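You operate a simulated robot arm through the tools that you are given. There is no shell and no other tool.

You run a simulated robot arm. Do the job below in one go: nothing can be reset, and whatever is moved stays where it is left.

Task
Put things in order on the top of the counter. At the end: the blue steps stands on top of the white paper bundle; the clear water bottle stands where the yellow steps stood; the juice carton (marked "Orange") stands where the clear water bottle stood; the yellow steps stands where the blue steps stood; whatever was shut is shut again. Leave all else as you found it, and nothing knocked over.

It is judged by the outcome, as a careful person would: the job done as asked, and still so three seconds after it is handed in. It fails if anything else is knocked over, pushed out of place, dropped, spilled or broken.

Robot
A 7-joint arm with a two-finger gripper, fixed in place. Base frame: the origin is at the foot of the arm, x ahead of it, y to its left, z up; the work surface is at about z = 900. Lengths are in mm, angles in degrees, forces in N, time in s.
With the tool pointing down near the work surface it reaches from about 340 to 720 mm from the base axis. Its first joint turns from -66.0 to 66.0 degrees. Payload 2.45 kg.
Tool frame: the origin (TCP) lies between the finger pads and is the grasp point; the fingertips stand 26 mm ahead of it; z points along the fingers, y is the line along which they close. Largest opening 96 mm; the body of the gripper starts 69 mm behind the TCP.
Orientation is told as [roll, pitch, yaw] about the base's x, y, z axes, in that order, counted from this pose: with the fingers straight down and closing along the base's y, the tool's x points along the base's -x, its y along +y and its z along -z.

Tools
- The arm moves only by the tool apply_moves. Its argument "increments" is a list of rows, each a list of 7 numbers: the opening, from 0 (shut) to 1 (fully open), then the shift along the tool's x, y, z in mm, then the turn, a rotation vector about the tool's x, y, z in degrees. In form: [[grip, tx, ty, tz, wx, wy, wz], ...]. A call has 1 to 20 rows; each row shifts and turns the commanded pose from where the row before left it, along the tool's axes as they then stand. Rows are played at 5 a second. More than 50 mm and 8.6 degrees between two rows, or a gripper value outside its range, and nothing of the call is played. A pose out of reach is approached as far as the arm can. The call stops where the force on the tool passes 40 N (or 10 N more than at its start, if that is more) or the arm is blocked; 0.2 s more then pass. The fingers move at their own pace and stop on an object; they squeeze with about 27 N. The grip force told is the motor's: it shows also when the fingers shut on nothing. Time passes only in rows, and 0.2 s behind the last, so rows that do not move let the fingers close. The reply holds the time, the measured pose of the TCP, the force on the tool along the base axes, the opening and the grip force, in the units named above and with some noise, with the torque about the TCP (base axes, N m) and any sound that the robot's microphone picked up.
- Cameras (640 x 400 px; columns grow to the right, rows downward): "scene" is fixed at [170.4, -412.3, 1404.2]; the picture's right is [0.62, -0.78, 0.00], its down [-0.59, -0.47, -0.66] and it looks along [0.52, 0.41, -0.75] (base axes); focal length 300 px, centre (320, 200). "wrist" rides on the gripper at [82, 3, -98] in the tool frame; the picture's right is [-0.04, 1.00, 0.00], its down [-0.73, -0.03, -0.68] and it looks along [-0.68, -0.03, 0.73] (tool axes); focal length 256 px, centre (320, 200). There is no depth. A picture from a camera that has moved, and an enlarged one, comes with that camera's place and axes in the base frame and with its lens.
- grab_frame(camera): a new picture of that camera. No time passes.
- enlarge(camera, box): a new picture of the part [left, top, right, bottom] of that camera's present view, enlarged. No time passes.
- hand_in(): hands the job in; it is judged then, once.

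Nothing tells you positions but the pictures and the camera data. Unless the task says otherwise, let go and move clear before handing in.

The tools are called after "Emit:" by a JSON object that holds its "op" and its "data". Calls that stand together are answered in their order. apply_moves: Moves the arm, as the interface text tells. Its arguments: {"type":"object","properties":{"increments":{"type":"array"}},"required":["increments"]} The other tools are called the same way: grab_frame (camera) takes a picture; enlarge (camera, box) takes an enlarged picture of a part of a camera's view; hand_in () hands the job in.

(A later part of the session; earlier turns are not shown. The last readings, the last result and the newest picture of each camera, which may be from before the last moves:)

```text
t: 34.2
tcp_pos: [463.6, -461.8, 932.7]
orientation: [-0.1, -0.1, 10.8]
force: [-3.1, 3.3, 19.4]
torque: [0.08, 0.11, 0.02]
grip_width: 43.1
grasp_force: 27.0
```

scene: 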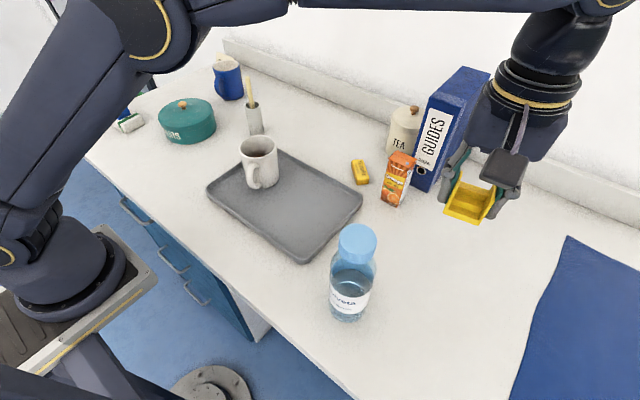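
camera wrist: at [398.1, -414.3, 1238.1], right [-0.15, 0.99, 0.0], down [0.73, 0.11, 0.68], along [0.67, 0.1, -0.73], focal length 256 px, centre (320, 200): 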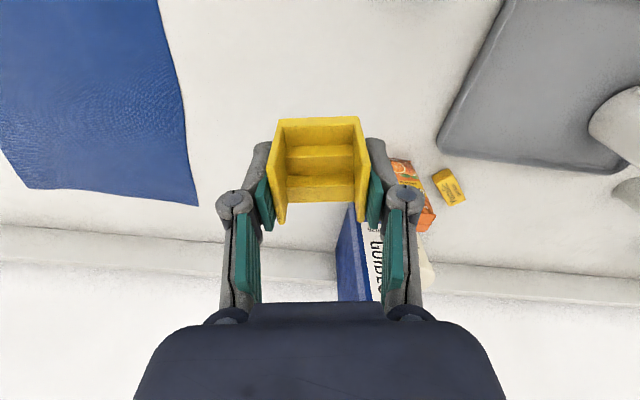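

Contact with the counter. Easing off, opening, and lifting clear.

Emit:
{"op": "apply_moves", "data": {"increments": [[0, 0, 0, -1, 0, 0, 0], [0.65, 0, 0, 0, 0, 0, 0], [0.8, 0, 0, 0, 0, 0, 0], [0.8, 0, 0, 0, 0, 0, 0], [0.8, 0, 0, -15, 0, 0, 0], [0.8, 0, 0, -30, 0, 0, 0], [0.8, 0, 0, -40, 0, 0, 0], [0.8, 0, 0, -40, 0, 0, 0], [0.8, 0, 0, 0, 0, 0, 0]]}}

Emit:
{"op": "grab_frame", "data": {"camera": "wrist"}}

Emit:
{"op": "enlarge", "data": {"camera": "scene", "box": [420, 270, 500, 340]}}

Emit:
{"op": "grab_frame", "data": {"camera": "scene"}}

```text
t: 36.2
tcp_pos: [464.0, -461.0, 1058.0]
orientation: [0.0, 0.0, 10.6]
force: [0.6, 0.4, -0.4]
torque: [0.02, 0.03, -0.02]
grip_width: 76.7
grasp_force: 0.1
```

```text
taken
camera wrist: at [382.8, -473.8, 1156.1], right [-0.15, 0.99, 0.0], down [0.73, 0.11, 0.68], along [0.67, 0.1, -0.73], focal length 256 px, centre (320, 200)
```

wrist: 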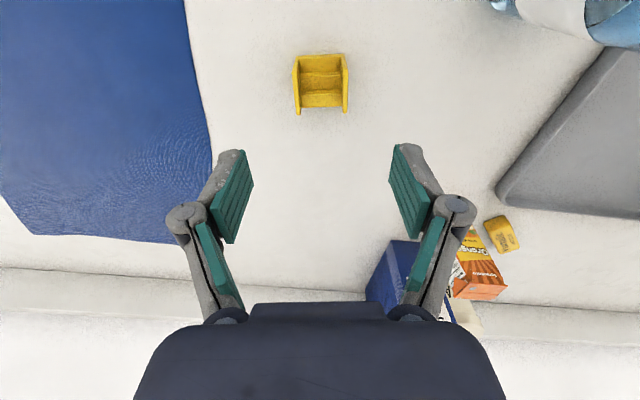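

```text
5.71 times, centred on (460, 305) of scene
camera zoom: at [170.4, -412.3, 1404.2], right [0.62, -0.78, 0.0], down [-0.59, -0.47, -0.66], along [0.52, 0.41, -0.75], focal length 1715 px, centre (-480, -400)
```

zoom: 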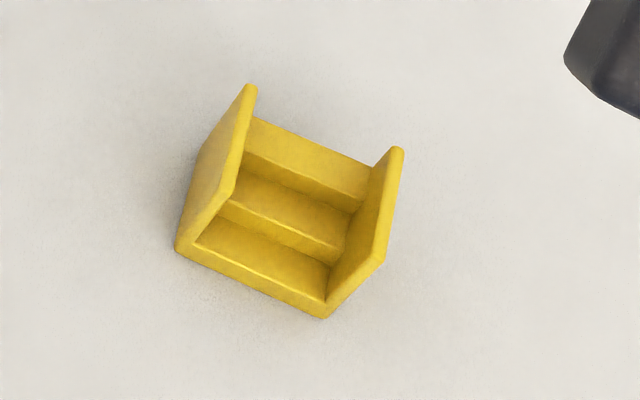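

```text
taken
```

scene: 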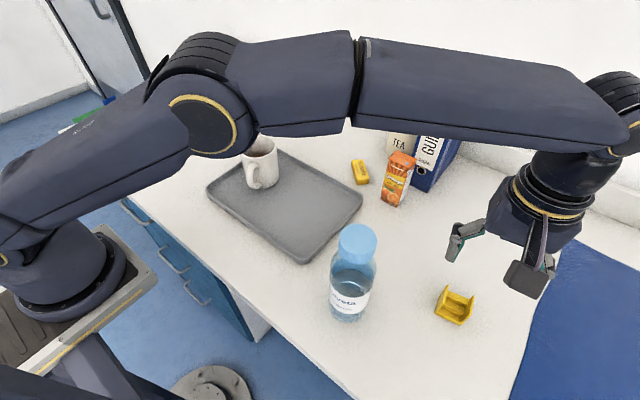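

The yellow steps match the old blue outline to within about a pixel. Next the bottle (axis ≈ [358, -323], ~62 mm across, top ≈ 1097): I rise and move above it for a look.

Emit:
{"op": "apply_moves", "data": {"increments": [[1, 0, 0, -45, 0, 0, 5.3], [1, 0, 0, -45, 0, 0, 5.3], [1, 26.4, 34.5, -8, 0, 0, 0], [1, 26.4, 34.5, -8, 0, 0, 0], [1, 26.4, 34.5, -8, 0, 0, 0], [1, 26.4, 34.5, -8, 0, 0, 0], [1, 0, 0, 0, 0, 0, 0]]}}

Emit:
{"op": "grab_frame", "data": {"camera": "wrist"}}

Emit:
{"op": "grab_frame", "data": {"camera": "scene"}}

```text
t: 37.8
tcp_pos: [443.8, -440.4, 1196.6]
orientation: [0.1, 0.0, 0.2]
force: [-0.7, -0.9, -0.1]
torque: [-0.04, 0.0, -0.02]
grip_width: 96.0
grasp_force: 0.0
out of reach, approached as far as the arm can: row 2, 3, 4, 5, 6
```

```text
taken
camera wrist: at [363.5, -437.9, 1294.6], right [0.04, 1.0, 0.0], down [0.73, -0.03, 0.68], along [0.68, -0.03, -0.73], focal length 256 px, centre (320, 200)
```

wrist: 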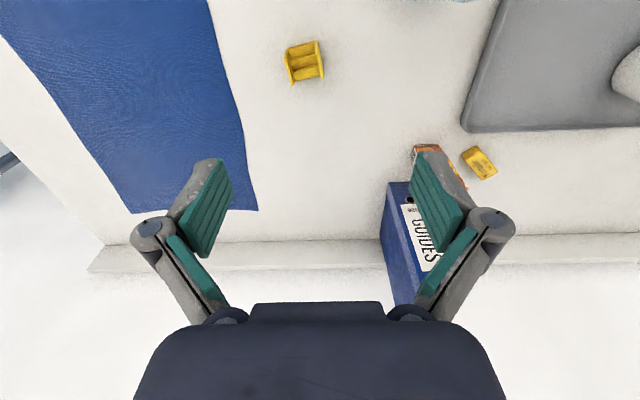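

```text
taken
```

scene: 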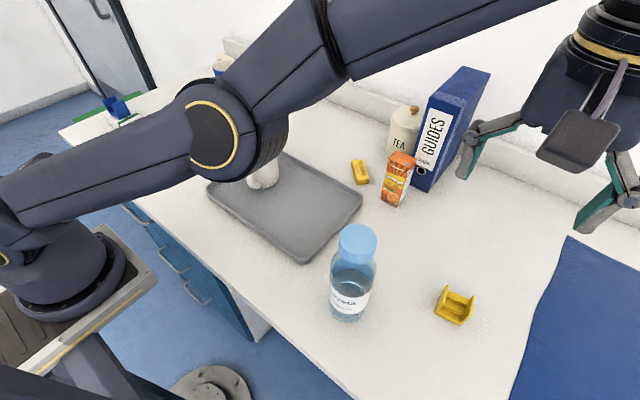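

The arm slid along its reach limit; nothing touched. I now move inward above the bottle.

Emit:
{"op": "apply_moves", "data": {"increments": [[1, 21.4, 29.4, 4, 0, 0, 0], [1, 21.4, 29.4, 4, 0, 0, 0], [1, 21.4, 29.4, 4, 0, 0, 0], [1, 21.4, 29.4, 4, 0, 0, 0], [1, 0, 0, 0, 0, 0, 0]]}}

Emit:
{"op": "grab_frame", "data": {"camera": "wrist"}}

Emit:
{"op": "enlarge", "data": {"camera": "scene", "box": [300, 200, 420, 335]}}

```text
t: 39.0
tcp_pos: [403.4, -379.0, 1191.9]
orientation: [-0.1, 0.0, 0.2]
force: [0.3, -0.1, 0.1]
torque: [-0.02, 0.0, -0.01]
grip_width: 96.1
grasp_force: 0.1
out of reach, approached as far as the arm can: row 1, 2
```

```text
taken
camera wrist: at [321.5, -377.0, 1289.6], right [0.04, 1.0, 0.0], down [0.73, -0.03, 0.68], along [0.68, -0.03, -0.73], focal length 256 px, centre (320, 200)
```

wrist: 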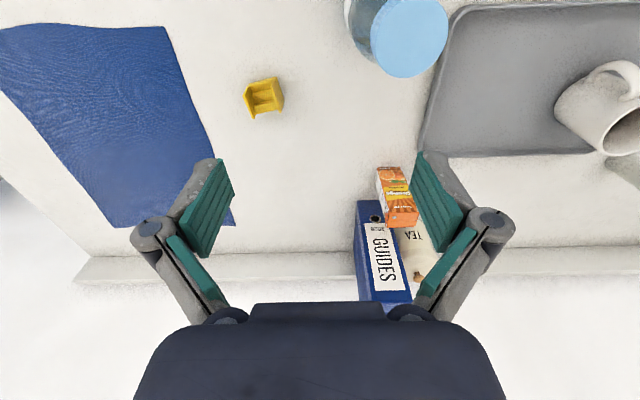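

```text
2.96 times, centred on (360, 268) of scene
camera zoom: at [170.4, -412.3, 1404.2], right [0.62, -0.78, 0.0], down [-0.59, -0.47, -0.66], along [0.52, 0.41, -0.75], focal length 889 px, centre (202, 0)
```

zoom: 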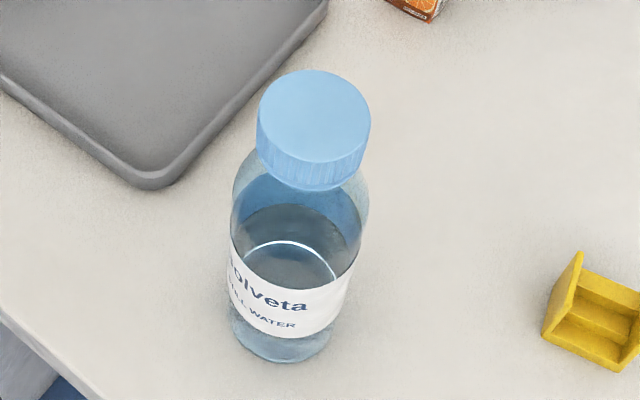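

Cap centre confirmed at ≈ [359, -322]. I move directly above and tilt the hand 15° forward, because the far destination needs the extra reach.

Emit:
{"op": "apply_moves", "data": {"increments": [[1, 22.2, 28.5, 0, 0, 0, 0], [1, 22.2, 28.5, 0, 0, 0, 0], [1, 0, 0, 0, 0, -7.5, 0], [1, 0, 0, 0, 0, -7.5, 0], [1, 0, 0, 0, 0, 0, 0]]}}

Emit:
{"op": "grab_frame", "data": {"camera": "wrist"}}

Emit:
{"op": "grab_frame", "data": {"camera": "scene"}}

```text
t: 40.2
tcp_pos: [358.7, -322.7, 1192.5]
orientation: [0.0, -15.2, 0.1]
force: [-1.2, 0.5, 0.4]
torque: [0.02, 0.01, 0.03]
grip_width: 95.9
grasp_force: 0.0
```

```text
taken
camera wrist: at [254.0, -320.4, 1265.3], right [0.04, 1.0, 0.01], down [0.53, -0.03, 0.85], along [0.85, -0.03, -0.53], focal length 256 px, centre (320, 200)
```

wrist: 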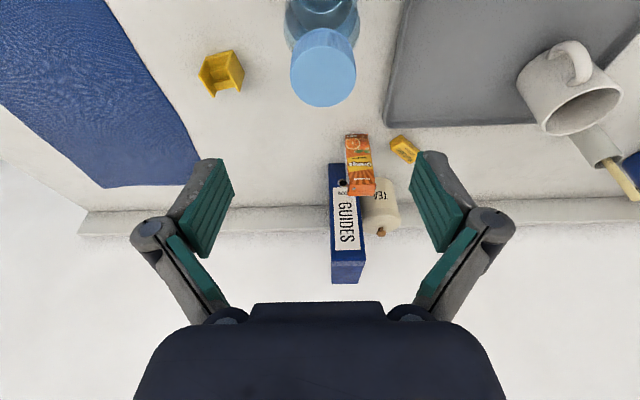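

```text
taken
```

scene: 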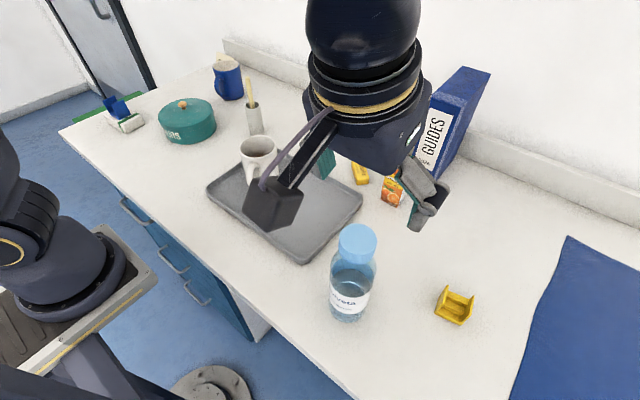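

Centred laterally over the cap. I descend vertically with fingers open around the bottle, stopping well above the palm limit.

Emit:
{"op": "apply_moves", "data": {"increments": [[1, 0.5, 0.7, 0, 0, 0, 0], [1, 8.65, 0, 31.8, 0, 0, 0], [1, 8.65, 0, 31.8, 0, 0, 0], [1, 8.65, 0, 31.8, 0, 0, 0], [1, 8.65, 0, 31.8, 0, 0, 0], [1, 0, 0, 0, 0, 0, 0]]}}

Emit:
{"op": "grab_frame", "data": {"camera": "wrist"}}

Emit:
{"op": "enlarge", "data": {"camera": "scene", "box": [270, 170, 430, 335]}}

```text
t: 41.6
tcp_pos: [356.8, -322.7, 1058.6]
orientation: [0.0, -15.0, 0.0]
force: [0.3, -0.5, 0.3]
torque: [0.03, 0.01, 0.03]
grip_width: 96.1
grasp_force: 0.0
```

```text
taken
camera wrist: at [252.7, -320.4, 1133.0], right [0.04, 1.0, 0.01], down [0.53, -0.03, 0.85], along [0.85, -0.03, -0.53], focal length 256 px, centre (320, 200)
```

wrist: 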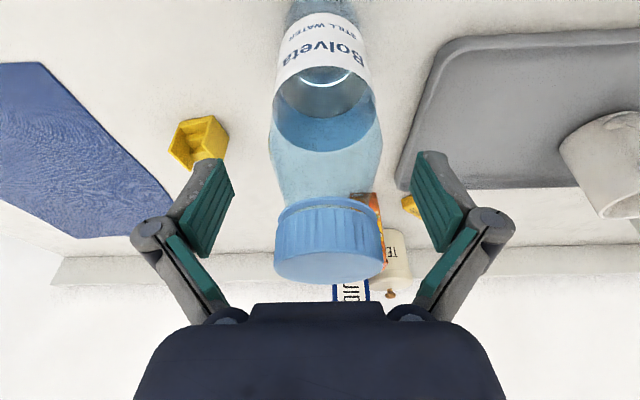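

```text
2.42 times, centred on (350, 252) of scene
camera zoom: at [170.4, -412.3, 1404.2], right [0.62, -0.78, 0.0], down [-0.59, -0.47, -0.66], along [0.52, 0.41, -0.75], focal length 728 px, centre (247, 73)
```

zoom: 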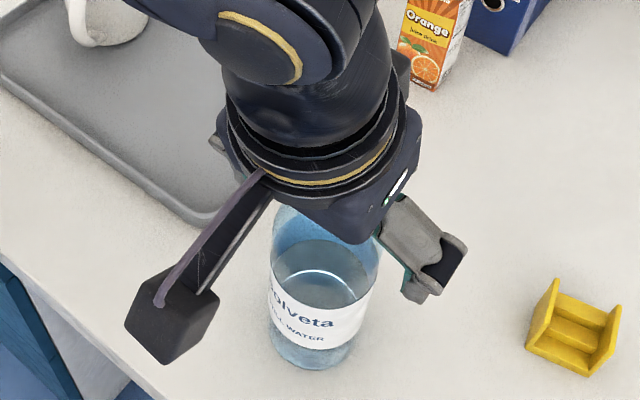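

The cap top is ≈1102 and the straight body ends near z≈1032. I lower to TCP z≈1041 (a few mm palm clearance), shift 1.7 mm to centre, and close gently.

Emit:
{"op": "apply_moves", "data": {"increments": [[1, 0, 1.7, 0, 0, 0, 0], [1, 1.6, 0, 8.6, 0, 0, 0], [1, 2, 0, 8.6, 0, 0, 0], [1, 0, 0, 0, 0, 0, 0]]}}

Emit:
{"op": "grab_frame", "data": {"camera": "wrist"}}

```text
t: 42.6
tcp_pos: [357.9, -320.9, 1042.3]
orientation: [0.1, -15.0, 0.1]
force: [-0.4, 0.2, 0.3]
torque: [0.0, 0.02, -0.02]
grip_width: 96.2
grasp_force: 0.0
```

```text
taken
camera wrist: at [253.7, -318.1, 1115.2], right [0.04, 1.0, 0.01], down [0.53, -0.03, 0.85], along [0.85, -0.03, -0.53], focal length 256 px, centre (320, 200)
```

wrist: 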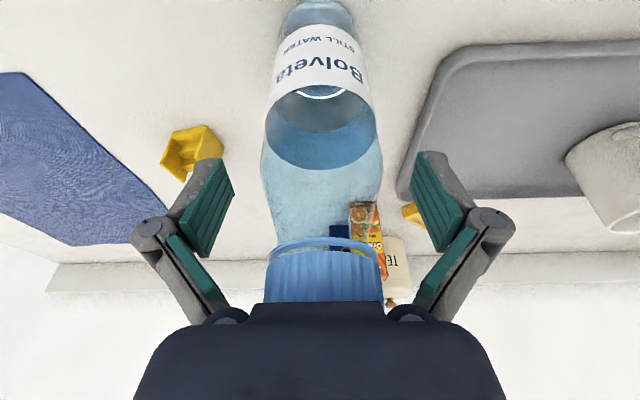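

Emit:
{"op": "apply_moves", "data": {"increments": [[1, 0.4, 0, 1.45, 0, 0, 0], [1, 0, 0, 0, 0, 0, 0]]}}

Emit:
{"op": "apply_moves", "data": {"increments": [[1, 0.4, 0, 1.45, 0, 0, 0], [1, 0, 0, 0, 0, 0, 0]]}}

```text
t: 43.2
tcp_pos: [357.5, -319.7, 1040.1]
orientation: [0.0, -14.9, 0.1]
force: [-0.7, 1.0, 0.9]
torque: [-0.02, 0.02, 0.01]
grip_width: 96.0
grasp_force: 0.1
```

```text
t: 43.8
tcp_pos: [356.4, -321.0, 1040.2]
orientation: [0.0, -15.0, 0.1]
force: [0.3, -0.3, 0.0]
torque: [0.0, 0.0, 0.0]
grip_width: 96.0
grasp_force: 0.1
```

No contact with the palm. Closing on the bottle.

Emit:
{"op": "apply_moves", "data": {"increments": [[0.75, 0, 0, 0, 0, 0, 0], [0.66, 0, 0, 0, 0, 0, 0], [0.5, 0, 0, 0, 0, 0, 0], [0, 0, 0, 0, 0, 0, 0], [0, 0, 0, 0, 0, 0, 0], [0, 0, 0, 0, 0, 0, 0]]}}

Emit:
{"op": "grab_frame", "data": {"camera": "wrist"}}

Emit:
{"op": "enlarge", "data": {"camera": "scene", "box": [270, 170, 430, 335]}}

```text
t: 45.2
tcp_pos: [358.3, -320.3, 1039.3]
orientation: [0.0, -15.0, 0.0]
force: [-0.2, 2.1, 3.0]
torque: [0.22, 0.03, 0.0]
grip_width: 63.7
grasp_force: 27.3
```

```text
taken
camera wrist: at [253.6, -318.1, 1112.9], right [0.04, 1.0, 0.01], down [0.53, -0.03, 0.85], along [0.85, -0.03, -0.53], focal length 256 px, centre (320, 200)
```

wrist: 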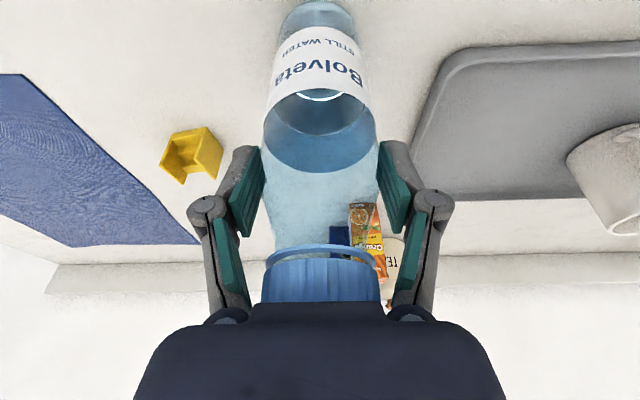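

```text
2.42 times, centred on (350, 252) of scene
camera zoom: at [170.3, -412.2, 1404.3], right [0.62, -0.78, 0.0], down [-0.59, -0.47, -0.66], along [0.52, 0.41, -0.75], focal length 728 px, centre (247, 73)
```

zoom: 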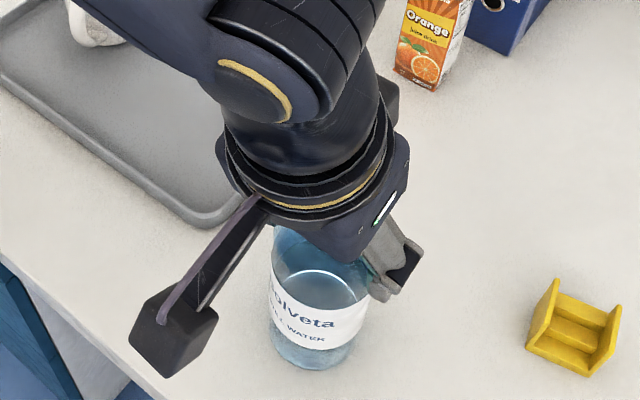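

Gripped at 63.7 mm (full body diameter). Test-lifting slowly.

Emit:
{"op": "apply_moves", "data": {"increments": [[0, -1.3, 0, -4.8, 0, 0, 0], [0, -2.6, 0, -9.7, 0, 0, 0], [0, -2.6, 0, -9.7, 0, 0, 0], [0, 0, 0, 0, 0, 0, 0]]}}

Emit:
{"op": "grab_frame", "data": {"camera": "wrist"}}

Emit:
{"op": "enlarge", "data": {"camera": "scene", "box": [270, 170, 430, 335]}}

```text
t: 46.2
tcp_pos: [357.2, -320.6, 1065.0]
orientation: [0.1, -15.0, 0.2]
force: [0.1, -0.4, -3.0]
torque: [0.01, 0.04, 0.0]
grip_width: 63.6
grasp_force: 26.7
```

```text
taken
camera wrist: at [253.5, -318.6, 1137.8], right [0.04, 1.0, 0.01], down [0.53, -0.03, 0.85], along [0.85, -0.03, -0.53], focal length 256 px, centre (320, 200)
```

wrist: 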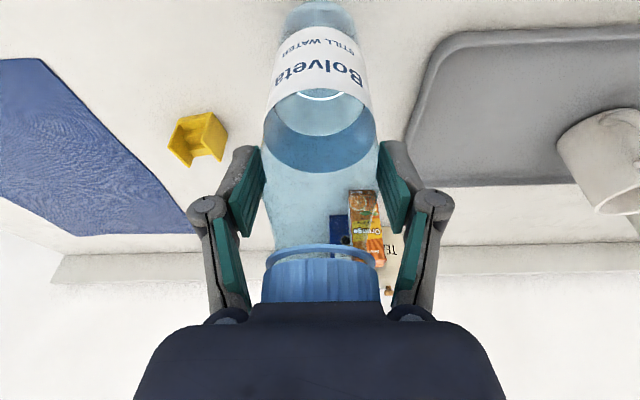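

```text
2.42 times, centred on (350, 252) of scene
camera zoom: at [170.4, -412.4, 1404.2], right [0.62, -0.78, 0.0], down [-0.59, -0.47, -0.66], along [0.52, 0.41, -0.75], focal length 728 px, centre (247, 73)
```

zoom: 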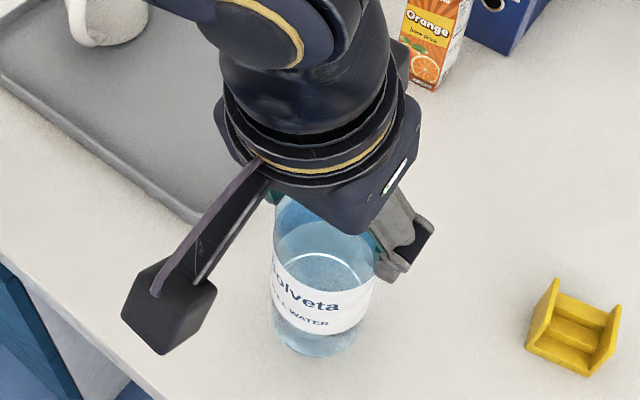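

The bottle hangs upright and steady. I raise it a bit more and carry it along between the mug and carton, slowly.

Emit:
{"op": "apply_moves", "data": {"increments": [[0, -5.2, 0, -19.4, 0, 0, 0], [0, -24.4, 21.3, 6.55, 0, 0, 0], [0, -24.4, 21.3, 6.55, 0, 0, 0], [0, -24.4, 21.3, 6.55, 0, 0, 0], [0, -24.4, 21.3, 6.55, 0, 0, 0], [0, -24.4, 21.3, 6.55, 0, 0, 0], [0, -24.4, 21.3, 6.55, 0, 0, 0], [0, -24.4, 21.3, 6.55, 0, 0, 0], [0, -24.4, 21.3, 6.55, 0, 0, 0], [0, 0, 0, 0, 0, 0, 0]]}}

Emit:
{"op": "grab_frame", "data": {"camera": "scene"}}

Emit:
{"op": "grab_frame", "data": {"camera": "wrist"}}

```text
t: 48.4
tcp_pos: [559.1, -149.2, 1086.4]
orientation: [0.1, -14.9, 0.1]
force: [0.5, -0.4, -2.0]
torque: [-0.01, 0.01, 0.03]
grip_width: 63.6
grasp_force: 27.2
```

```text
taken
```

scene: 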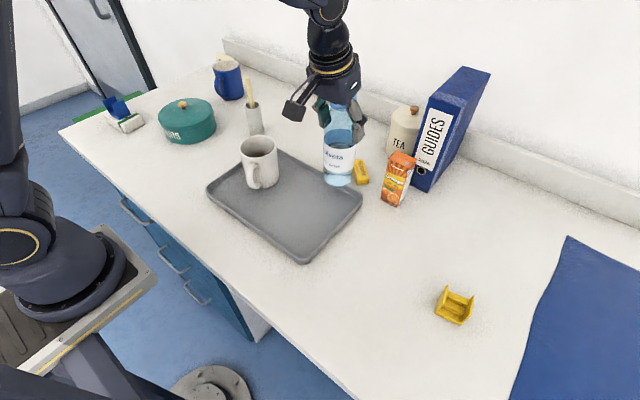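

```text
taken
camera wrist: at [455.6, -147.5, 1158.4], right [0.04, 1.0, 0.01], down [0.53, -0.03, 0.85], along [0.85, -0.03, -0.53], focal length 256 px, centre (320, 200)
```

wrist: 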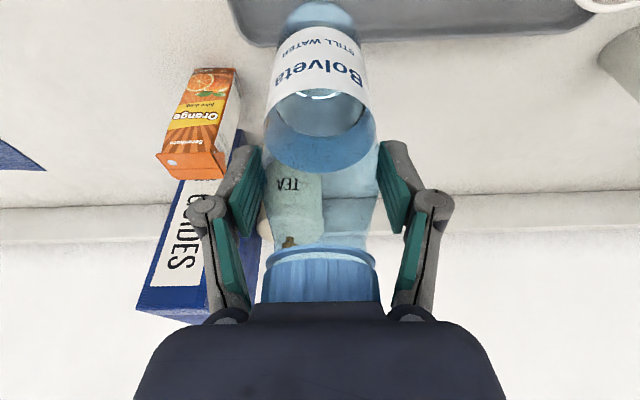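

Emit:
{"op": "apply_moves", "data": {"increments": [[0, -19.9, 24.65, 5.3, 0, 0, 0], [0, -19.9, 24.65, 5.3, 0, 0, 0], [0, -19.9, 24.65, 5.3, 0, 0, 0], [0, -19.9, 24.65, 5.3, 0, 0, 0], [0, -19.9, 24.65, 5.3, 0, 0, 0], [0, -19.9, 24.65, 5.3, 0, 0, 0], [0, 0, 0, 0, 0, 0, 0]]}}

Emit:
{"op": "grab_frame", "data": {"camera": "scene"}}

```text
t: 50.0
tcp_pos: [684.0, -2.9, 1084.9]
orientation: [0.0, -15.0, 0.0]
force: [0.0, -0.3, -2.2]
torque: [-0.01, 0.0, 0.02]
grip_width: 63.5
grasp_force: 27.3
```

```text
taken
```

scene: 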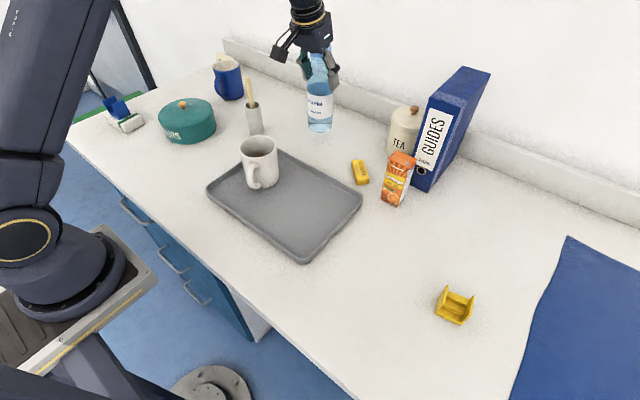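

Above the destination. Lowering vertically toward the counter, then by small steps to contact.

Emit:
{"op": "apply_moves", "data": {"increments": [[0, 4.4, 1.2, 12.6, 0, 0, 0], [0, 3.44, 0, 12.9, 0, 0, 0], [0, 2.6, 0, 9.7, 0, 0, 0], [0, 0.8, 0, 2.9, 0, 0, 0], [0, 0, 0, 0, 0, 0, 0]]}}

Emit:
{"op": "enlarge", "data": {"camera": "scene", "box": [260, 30, 380, 160]}}

```text
t: 51.2
tcp_pos: [682.8, -0.9, 1044.7]
orientation: [0.0, -15.0, 0.0]
force: [-0.3, 0.0, -2.1]
torque: [-0.01, 0.03, -0.02]
grip_width: 63.5
grasp_force: 27.9
```

```text
3.08 times, centred on (320, 95) of scene
camera zoom: at [170.4, -412.3, 1404.2], right [0.62, -0.78, 0.0], down [-0.59, -0.47, -0.66], along [0.52, 0.41, -0.75], focal length 924 px, centre (320, 523)
```

zoom: 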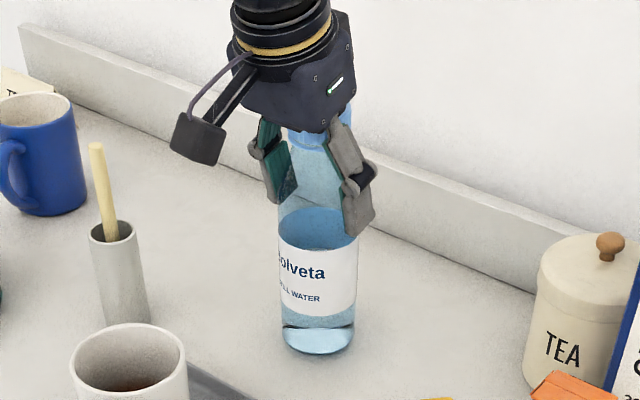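

Emit:
{"op": "apply_moves", "data": {"increments": [[0, 0.5, 0, 1.9, 0, 0, 0], [0, 0.4, 0, 1.45, 0, 0, 0], [0, 0, 0, 0, 0, 0, 0]]}}

Emit:
{"op": "apply_moves", "data": {"increments": [[0, 0.26, 0, 0.97, 0, 0, 0], [0, 0, 0, 0, 0, 0, 0]]}}

Emit:
{"op": "apply_moves", "data": {"increments": [[0, 0.26, 0, 0.97, 0, 0, 0], [0, 0, 0, 0, 0, 0, 0]]}}

```text
t: 52.0
tcp_pos: [682.4, -1.7, 1041.5]
orientation: [0.0, -14.9, 0.1]
force: [0.2, 0.6, -2.9]
torque: [0.03, -0.01, 0.0]
grip_width: 63.4
grasp_force: 27.2
```

```text
t: 52.6
tcp_pos: [682.2, -1.1, 1040.7]
orientation: [0.0, -15.0, 0.1]
force: [-0.6, -0.4, -1.8]
torque: [0.01, 0.03, 0.01]
grip_width: 63.5
grasp_force: 26.8
```

```text
t: 53.2
tcp_pos: [681.8, -1.4, 1040.7]
orientation: [0.0, -15.0, 0.1]
force: [0.5, -0.2, -2.9]
torque: [-0.03, -0.01, 0.02]
grip_width: 63.4
grasp_force: 26.6
```

Emit:
{"op": "apply_moves", "data": {"increments": [[0, 0.26, 0, 0.97, 0, 0, 0], [0, 0, 0, 0, 0, 0, 0]]}}

Emit:
{"op": "apply_moves", "data": {"increments": [[0, 0.26, 0, 0.97, 0, 0, 0], [0, 0, 0, 0, 0, 0, 0]]}}

```text
t: 53.8
tcp_pos: [683.2, -1.1, 1038.9]
orientation: [-0.1, -15.1, 0.1]
force: [-3.2, 1.6, 5.9]
torque: [-0.11, 0.4, -0.05]
grip_width: 63.4
grasp_force: 27.0
```

```text
t: 54.4
tcp_pos: [682.3, 0.1, 1039.3]
orientation: [0.0, -15.2, 0.0]
force: [-4.7, 2.2, 15.4]
torque: [-0.01, 0.41, -0.03]
grip_width: 63.4
grasp_force: 27.5
```

Contact made. Checking that it is upright before releasing.

Emit:
{"op": "enlarge", "data": {"camera": "scene", "box": [260, 30, 380, 160]}}

Emit:
{"op": "grab_frame", "data": {"camera": "wrist"}}

```text
3.08 times, centred on (320, 95) of scene
camera zoom: at [169.9, -412.3, 1404.3], right [0.62, -0.78, 0.0], down [-0.59, -0.47, -0.66], along [0.52, 0.41, -0.75], focal length 924 px, centre (320, 523)
```

zoom: 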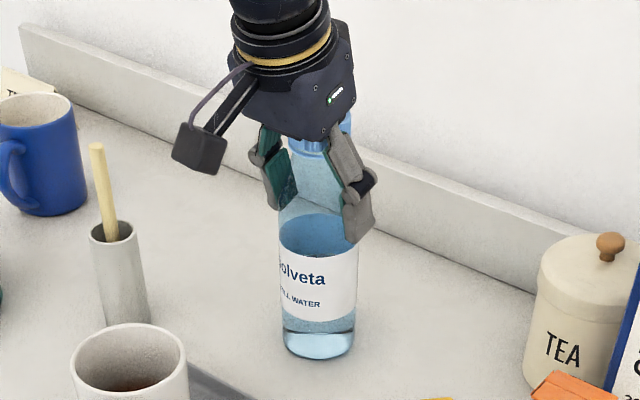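

```text
taken
camera wrist: at [577.9, 1.4, 1112.4], right [0.04, 1.0, 0.01], down [0.53, -0.03, 0.85], along [0.85, -0.03, -0.53], focal length 256 px, centre (320, 200)
```

wrist: 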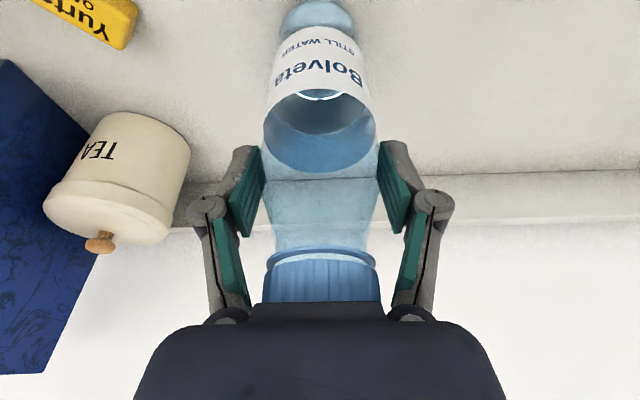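

Upright and in place. Ease off, open, and lift the hand straight up off the bottle.

Emit:
{"op": "apply_moves", "data": {"increments": [[0, -0.2, 0, -0.7, 0, 0, 0], [0.75, 0, 0, 0, 0, 0, 0], [1, 0, 0, 0, 0, 0, 0], [1, 0, 0, 0, 0, 0, 0], [1, 0, 0, 0, 0, 0, 0], [1, -3.9, 0, -14.5, 0, 0, 0], [1, -7.76, 0, -29, 0, 0, 0], [1, -7.76, 0, -29, 0, 0, 0], [1, 0, 0, 0, 0, 0, 0]]}}

Emit:
{"op": "grab_frame", "data": {"camera": "scene"}}

Emit:
{"op": "grab_frame", "data": {"camera": "wrist"}}

```text
t: 56.4
tcp_pos: [682.2, -2.5, 1114.0]
orientation: [0.1, -15.0, 0.0]
force: [-0.3, -0.1, 0.4]
torque: [0.02, 0.02, -0.01]
grip_width: 96.1
grasp_force: 0.0
```

```text
taken
```

scene: 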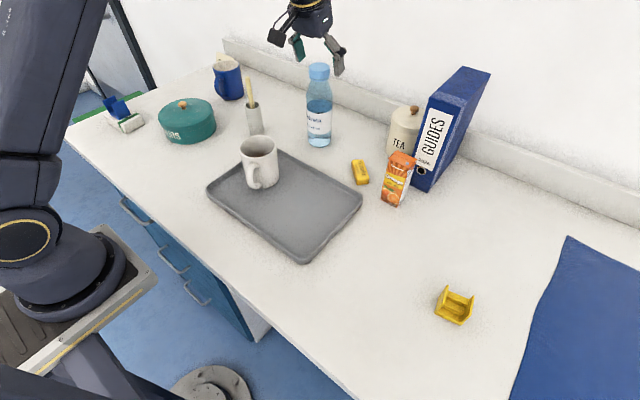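

```text
taken
camera wrist: at [578.2, 0.7, 1186.7], right [0.04, 1.0, 0.01], down [0.53, -0.03, 0.85], along [0.85, -0.03, -0.53], focal length 256 px, centre (320, 200)
```

wrist: 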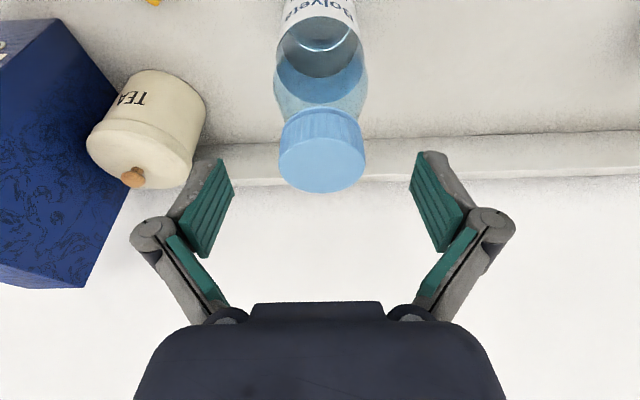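

The bottle stands where the yellow steps stood. Now I back the hand off and go toward the carton (≈[624, -263], ~41×38×116) for a closer look.

Emit:
{"op": "apply_moves", "data": {"increments": [[1, -9.3, 0, -34.8, 0, 0, 0], [1, 29, -25, -7.76, 0, 0, 0], [1, 29, -25, -7.76, 0, 0, 0], [1, 29, -25, -7.76, 0, 0, 0], [1, 29, -25, -7.76, 0, 0, 0], [1, 29, -25, -7.76, 0, 0, 0], [0.8, 0, -34, 0, 0, 0, 0], [0.8, 0, -34, 0, 0, 0, 0], [0.8, 0, -34, 0, 0, 0, 0], [0.8, 0, -34, 0, 0, 0, 0], [0.8, 0, 0, 0, 0, 0, 0]]}}

Emit:
{"op": "grab_frame", "data": {"camera": "wrist"}}

Emit:
{"op": "grab_frame", "data": {"camera": "scene"}}

Emit:
{"op": "enlarge", "data": {"camera": "scene", "box": [350, 130, 450, 220]}}

```text
t: 58.8
tcp_pos: [532.3, -261.4, 1149.9]
orientation: [0.0, -15.0, 0.1]
force: [0.1, 0.1, -0.1]
torque: [0.0, 0.0, 0.02]
grip_width: 76.6
grasp_force: 0.1
```

```text
taken
camera wrist: at [427.5, -260.0, 1223.5], right [0.04, 1.0, 0.01], down [0.53, -0.03, 0.85], along [0.85, -0.03, -0.53], focal length 256 px, centre (320, 200)
```

wrist: 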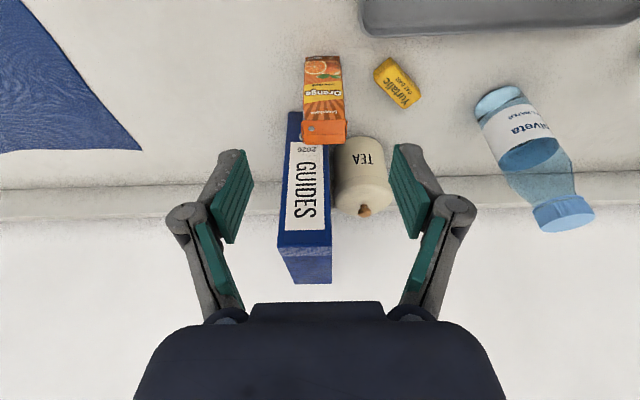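

```text
taken
```

scene: 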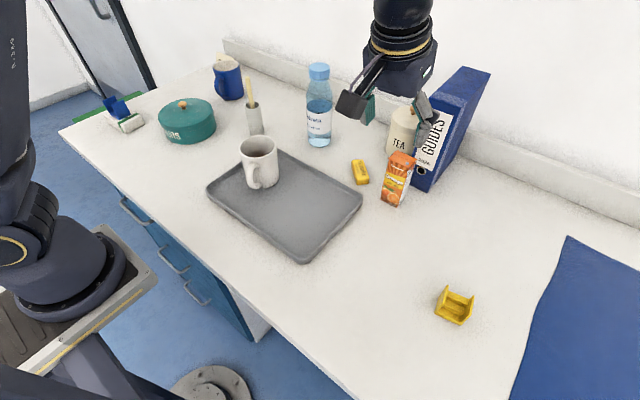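

```text
4.44 times, centred on (400, 175) of scene
camera zoom: at [170.4, -412.4, 1404.2], right [0.62, -0.78, 0.0], down [-0.59, -0.47, -0.66], along [0.52, 0.41, -0.75], focal length 1334 px, centre (-36, 311)
```

zoom: 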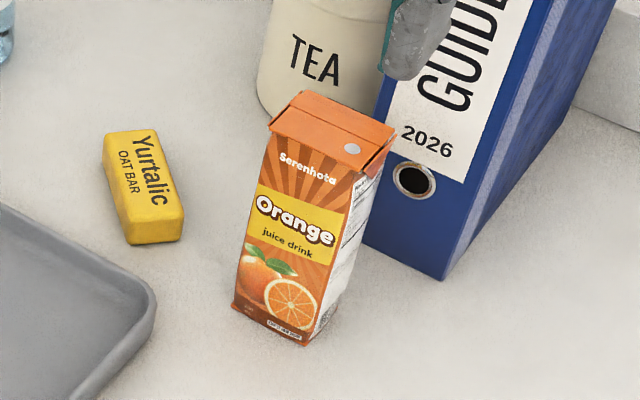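

Emit:
{"op": "enlarge", "data": {"camera": "wrist", "box": [260, 40, 400, 160]}}

```text
3.33 times, centred on (330, 100) of wrist
camera zoom: at [427.5, -260.0, 1223.5], right [0.04, 1.0, 0.01], down [0.53, -0.03, 0.85], along [0.85, -0.03, -0.53], focal length 853 px, centre (287, 533)
```

zoom: 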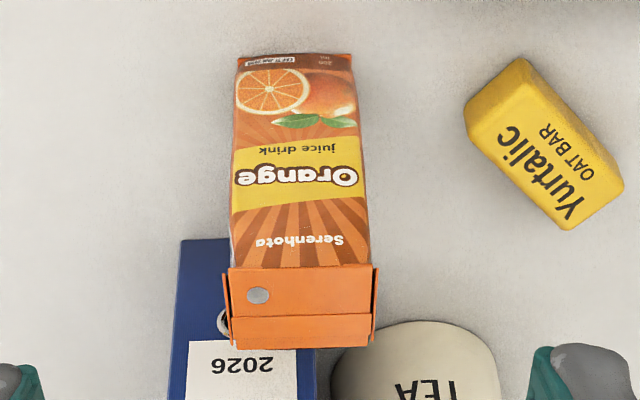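

The carton is square to the base axes: centre ≈ [623.6, -261.7], 42×34×116; the binder face is ~45 mm behind it. I move above with the same 15° tilt (keeps the hand away from the binder).

Emit:
{"op": "apply_moves", "data": {"increments": [[0.8, -22.5, 0, 33.7, 0, 0, 0], [0.8, -22.5, 0, 33.7, 0, 0, 0], [0.8, -22.5, 0, 33.7, 0, 0, 0], [0.8, 0, 0, 0, 0, 0, 0]]}}

Emit:
{"op": "grab_frame", "data": {"camera": "wrist"}}

Emit:
{"op": "enlarge", "data": {"camera": "scene", "box": [330, 60, 490, 220]}}

```text
t: 59.8
tcp_pos: [624.0, -260.8, 1071.3]
orientation: [-0.1, -15.0, 0.2]
force: [0.3, 0.5, -0.2]
torque: [-0.02, -0.01, -0.01]
grip_width: 76.6
grasp_force: 0.1
```

```text
taken
camera wrist: at [520.0, -259.1, 1143.6], right [0.04, 1.0, 0.01], down [0.53, -0.03, 0.85], along [0.85, -0.03, -0.53], focal length 256 px, centre (320, 200)
```

wrist: 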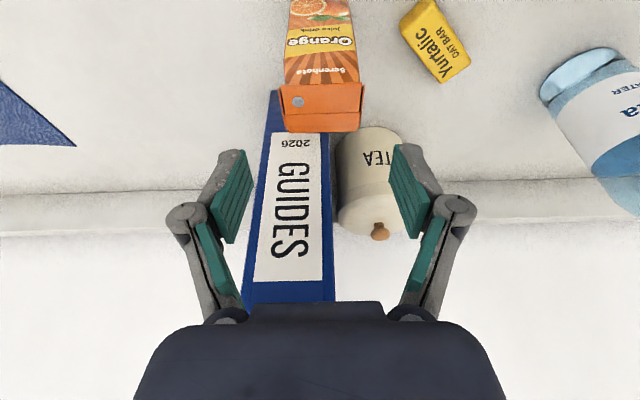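

```text
2.50 times, centred on (410, 140) of scene
camera zoom: at [170.4, -412.3, 1404.2], right [0.62, -0.78, 0.0], down [-0.59, -0.47, -0.66], along [0.52, 0.41, -0.75], focal length 750 px, centre (95, 350)
```

zoom: 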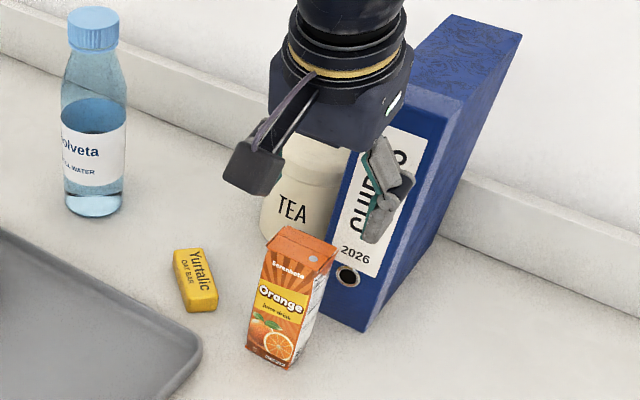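

Aligned. Descending vertically around the carton to TCP z ≈ 962.

Emit:
{"op": "apply_moves", "data": {"increments": [[0.8, 7.05, -0.7, 26.3, 0, 0, 0], [0.8, 7.05, 0, 26.3, 0, 0, 0], [0.8, 7.05, 0, 26.3, 0, 0, 0], [0.8, 0, 0, 0, 0, 0, 0]]}}

Emit:
{"op": "grab_frame", "data": {"camera": "wrist"}}

Emit:
{"op": "enlarge", "data": {"camera": "scene", "box": [330, 60, 490, 220]}}

```text
t: 60.8
tcp_pos: [623.3, -262.5, 989.4]
orientation: [0.0, -15.0, 0.0]
force: [-0.3, -0.8, -0.1]
torque: [-0.03, 0.0, 0.02]
grip_width: 76.8
grasp_force: 0.0
```

```text
taken
camera wrist: at [519.9, -260.1, 1061.6], right [0.04, 1.0, 0.01], down [0.53, -0.03, 0.85], along [0.85, -0.03, -0.53], focal length 256 px, centre (320, 200)
```

wrist: 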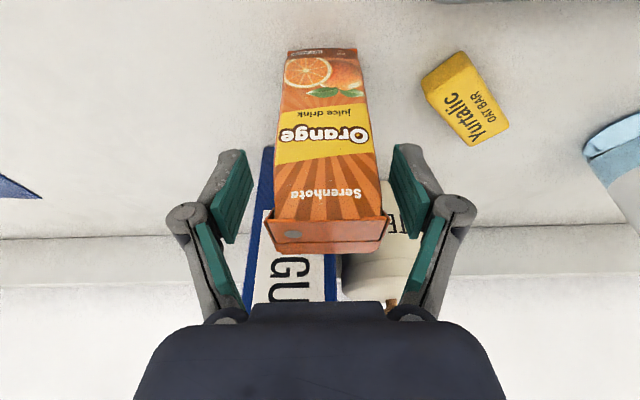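

```text
2.50 times, centred on (410, 140) of scene
camera zoom: at [170.4, -412.3, 1404.2], right [0.62, -0.78, 0.0], down [-0.59, -0.47, -0.66], along [0.52, 0.41, -0.75], focal length 750 px, centre (95, 350)
```

zoom: 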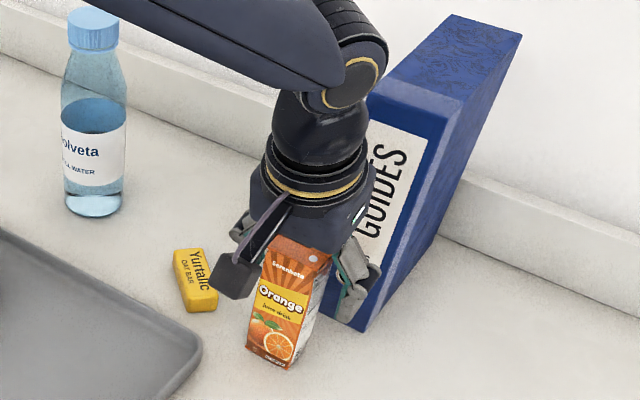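

Emit:
{"op": "apply_moves", "data": {"increments": [[0.8, 3.4, 1, 12.6, 0, 0, 0], [0.8, 3.3, 0, 12.5, 0, 0, 0], [0.8, 0, 0, 0, 0, 0, 0]]}}

Emit:
{"op": "grab_frame", "data": {"camera": "wrist"}}

Emit:
{"op": "enlarge", "data": {"camera": "scene", "box": [350, 110, 450, 220]}}

```text
t: 61.6
tcp_pos: [623.7, -261.1, 962.0]
orientation: [0.0, -15.0, 0.2]
force: [-0.7, 0.4, 0.4]
torque: [-0.01, -0.03, -0.02]
grip_width: 76.9
grasp_force: 0.2
```

```text
taken
camera wrist: at [519.5, -259.2, 1035.2], right [0.04, 1.0, 0.01], down [0.53, -0.03, 0.85], along [0.85, -0.03, -0.53], focal length 256 px, centre (320, 200)
```

wrist: 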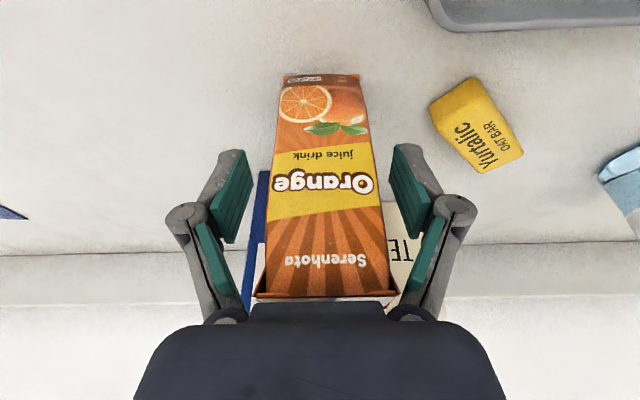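

```text
3.64 times, centred on (400, 165) of scene
camera zoom: at [170.4, -412.3, 1404.2], right [0.62, -0.78, 0.0], down [-0.59, -0.47, -0.66], along [0.52, 0.41, -0.75], focal length 1091 px, centre (29, 327)
```

zoom: 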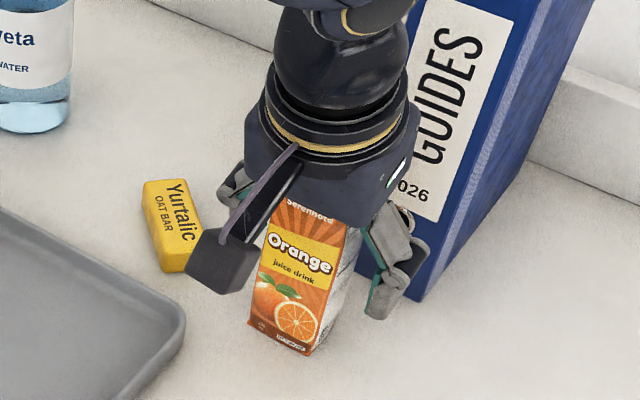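

Centred between the pads. Closing.

Emit:
{"op": "apply_moves", "data": {"increments": [[0.6, 0, 0.5, 0, 0, 0, 0], [0.5, 0, 0, 0, 0, 0, 0], [0.4, 0, 0, 0, 0, 0, 0], [0, 0, 0, 0, 0, 0, 0], [0, 0, 0, 0, 0, 0, 0], [0, 0, 0, 0, 0, 0, 0]]}}

Emit:
{"op": "grab_frame", "data": {"camera": "wrist"}}

```text
t: 63.0
tcp_pos: [622.9, -260.5, 962.7]
orientation: [0.0, -15.0, 0.1]
force: [-0.6, 1.6, 2.0]
torque: [-0.03, 0.14, -0.03]
grip_width: 58.2
grasp_force: 27.1
```

```text
taken
camera wrist: at [519.5, -258.8, 1035.5], right [0.04, 1.0, 0.01], down [0.53, -0.03, 0.85], along [0.85, -0.03, -0.53], focal length 256 px, centre (320, 200)
```

wrist: 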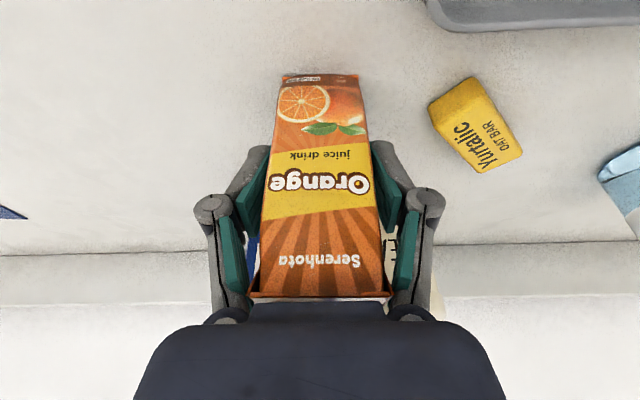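

The opening reads 58 mm, wider than the carton's body — something other than the pads' faces may be touching (the top ears). I look closely before lifting.

Emit:
{"op": "enlarge", "data": {"camera": "wrist", "box": [190, 60, 450, 320]}}

Emit:
{"op": "enlarge", "data": {"camera": "scene", "box": [370, 140, 440, 215]}}

```text
1.54 times, centred on (320, 190) of wrist
camera zoom: at [519.5, -258.8, 1035.5], right [0.04, 1.0, 0.01], down [0.53, -0.03, 0.85], along [0.85, -0.03, -0.53], focal length 394 px, centre (320, 215)
```

zoom: 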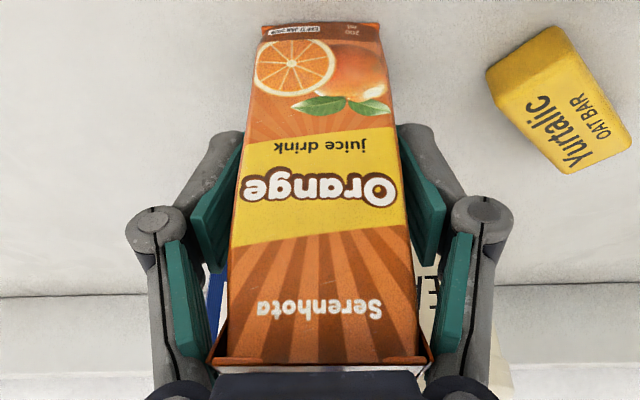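

```text
5.33 times, centred on (405, 178) of scene
camera zoom: at [170.3, -412.3, 1404.3], right [0.62, -0.78, 0.0], down [-0.59, -0.47, -0.66], along [0.52, 0.41, -0.75], focal length 1601 px, centre (-133, 320)
```

zoom: 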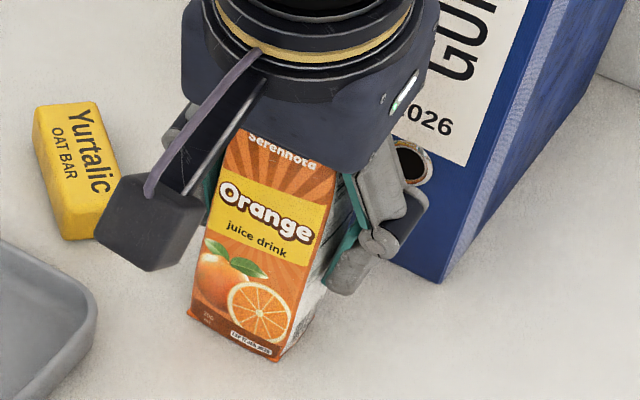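

The fingers' inner links are pressing on the carton's top ears instead of the pads holding it. I open, rise so the pads themselves meet the top edges (TCP z ≈ 999), and close again.

Emit:
{"op": "apply_moves", "data": {"increments": [[0.8, 0, 0, 0, 0, 0, 0], [0.8, 0, 0, 0, 0, 0, 0], [0.8, 0, 0, 0, 0, 0, 0], [0.8, -4.8, 0, -18, 0, 0, 0], [0.8, -4.7, 0, -17.6, 0, 0, 0], [0.8, 0, 0, 0, 0, 0, 0]]}}

Emit:
{"op": "enlarge", "data": {"camera": "wrist", "box": [190, 30, 450, 290]}}

Emit:
{"op": "enlarge", "data": {"camera": "scene", "box": [350, 110, 450, 220]}}

```text
t: 64.4
tcp_pos: [623.5, -260.8, 998.8]
orientation: [0.0, -15.0, -0.1]
force: [-1.1, -0.7, 1.0]
torque: [0.02, 0.03, -0.02]
grip_width: 76.6
grasp_force: 0.0
```

```text
1.54 times, centred on (320, 160) of wrist
camera zoom: at [519.2, -258.7, 1072.5], right [0.04, 1.0, 0.01], down [0.53, -0.03, 0.85], along [0.85, -0.03, -0.53], focal length 394 px, centre (320, 262)
```

zoom: 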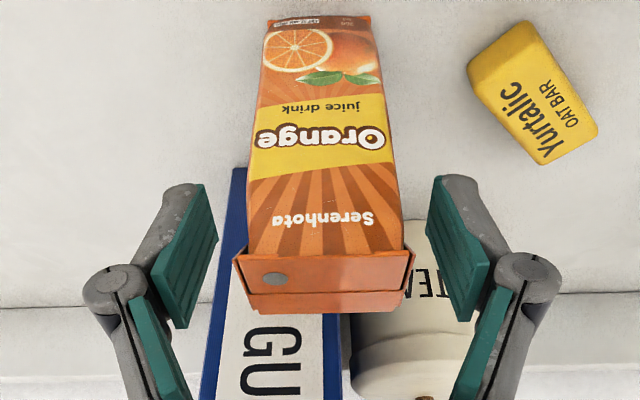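

```text
3.64 times, centred on (400, 165) of scene
camera zoom: at [170.4, -412.3, 1404.2], right [0.62, -0.78, 0.0], down [-0.59, -0.47, -0.66], along [0.52, 0.41, -0.75], focal length 1091 px, centre (29, 327)
```

zoom: 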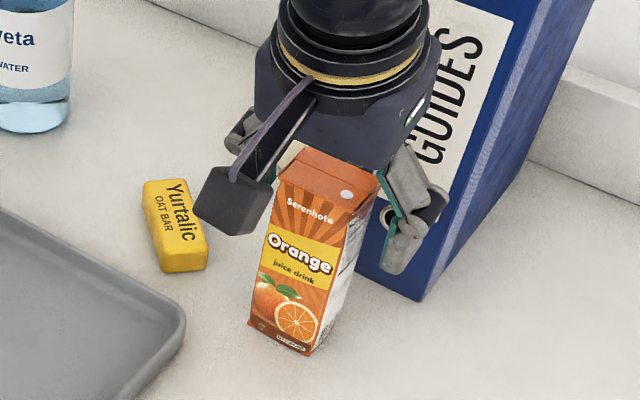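

Emit:
{"op": "apply_moves", "data": {"increments": [[0.65, 0, 0.3, 0, 0, 0, 0], [0.55, 0, 0, 0, 0, 0, 0], [0.5, 0, 0, 0, 0, 0, 0], [0.3, 0, 0, 0, 0, 0, 0], [0, 0, 0, 0, 0, 0, 0], [0, 0, 0, 0, 0, 0, 0]]}}

Emit:
{"op": "enlarge", "data": {"camera": "wrist", "box": [190, 30, 450, 290]}}

Emit:
{"op": "enlarge", "data": {"camera": "scene", "box": [350, 110, 450, 220]}}

```text
t: 65.8
tcp_pos: [623.3, -260.4, 998.7]
orientation: [0.0, -14.9, 0.1]
force: [0.5, 2.1, 2.2]
torque: [0.07, 0.04, 0.0]
grip_width: 47.4
grasp_force: 26.5
```

```text
1.54 times, centred on (320, 160) of wrist
camera zoom: at [519.2, -258.5, 1072.4], right [0.04, 1.0, 0.01], down [0.53, -0.03, 0.85], along [0.85, -0.03, -0.53], focal length 394 px, centre (320, 262)
```

zoom: 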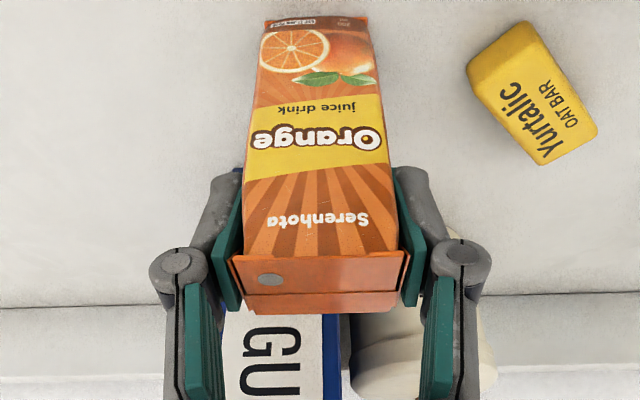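

```text
3.64 times, centred on (400, 165) of scene
camera zoom: at [170.3, -412.3, 1404.3], right [0.62, -0.78, 0.0], down [-0.59, -0.47, -0.66], along [0.52, 0.41, -0.75], focal length 1091 px, centre (29, 327)
```

zoom: 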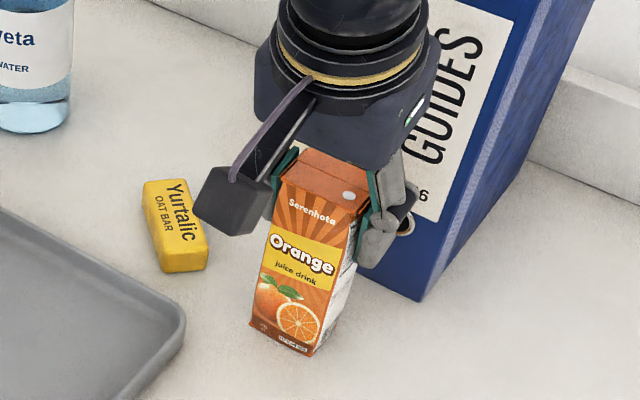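

Now the pads hold the carton at 47.4 mm. Small test lift.

Emit:
{"op": "apply_moves", "data": {"increments": [[0, -1.3, 0, -4.8, 0, 0, 0], [0, -1.3, 0, -4.8, 0, 0, 0], [0, -1.3, 0, -4.8, 0, 0, 0], [0, 0, 0, 0, 0, 0, 0]]}}

Emit:
{"op": "enlarge", "data": {"camera": "wrist", "box": [190, 30, 450, 290]}}

Emit:
{"op": "enlarge", "data": {"camera": "scene", "box": [350, 110, 450, 220]}}

```text
t: 66.8
tcp_pos: [624.2, -260.9, 1013.7]
orientation: [-0.1, -14.9, 0.1]
force: [-0.3, -0.8, -2.1]
torque: [-0.03, 0.0, 0.01]
grip_width: 47.6
grasp_force: 27.2
```

```text
1.54 times, centred on (320, 160) of wrist
camera zoom: at [519.4, -259.0, 1087.3], right [0.04, 1.0, 0.01], down [0.53, -0.03, 0.85], along [0.85, -0.03, -0.53], focal length 394 px, centre (320, 262)
```

zoom: 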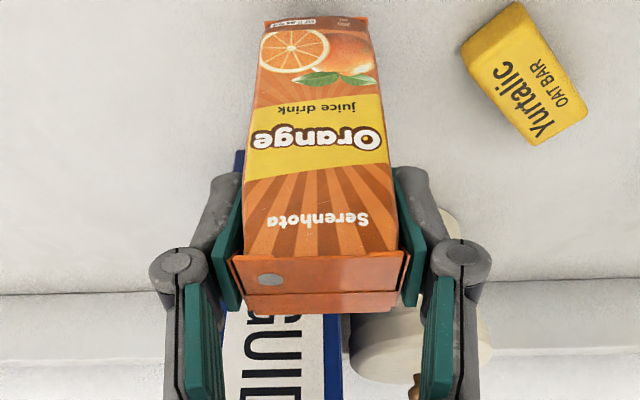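

```text
3.64 times, centred on (400, 165) of scene
camera zoom: at [170.4, -412.4, 1404.2], right [0.62, -0.78, 0.0], down [-0.59, -0.47, -0.66], along [0.52, 0.41, -0.75], focal length 1091 px, centre (29, 327)
```

zoom: 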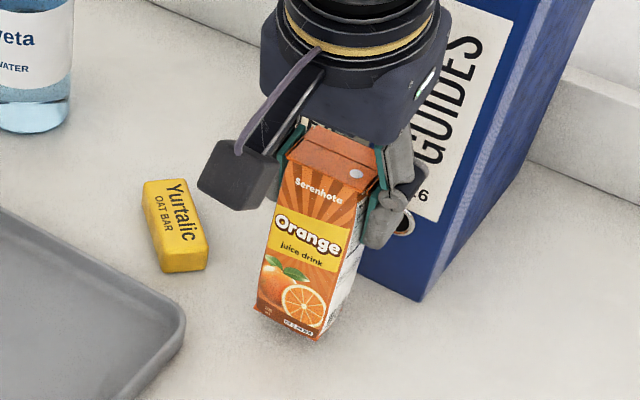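

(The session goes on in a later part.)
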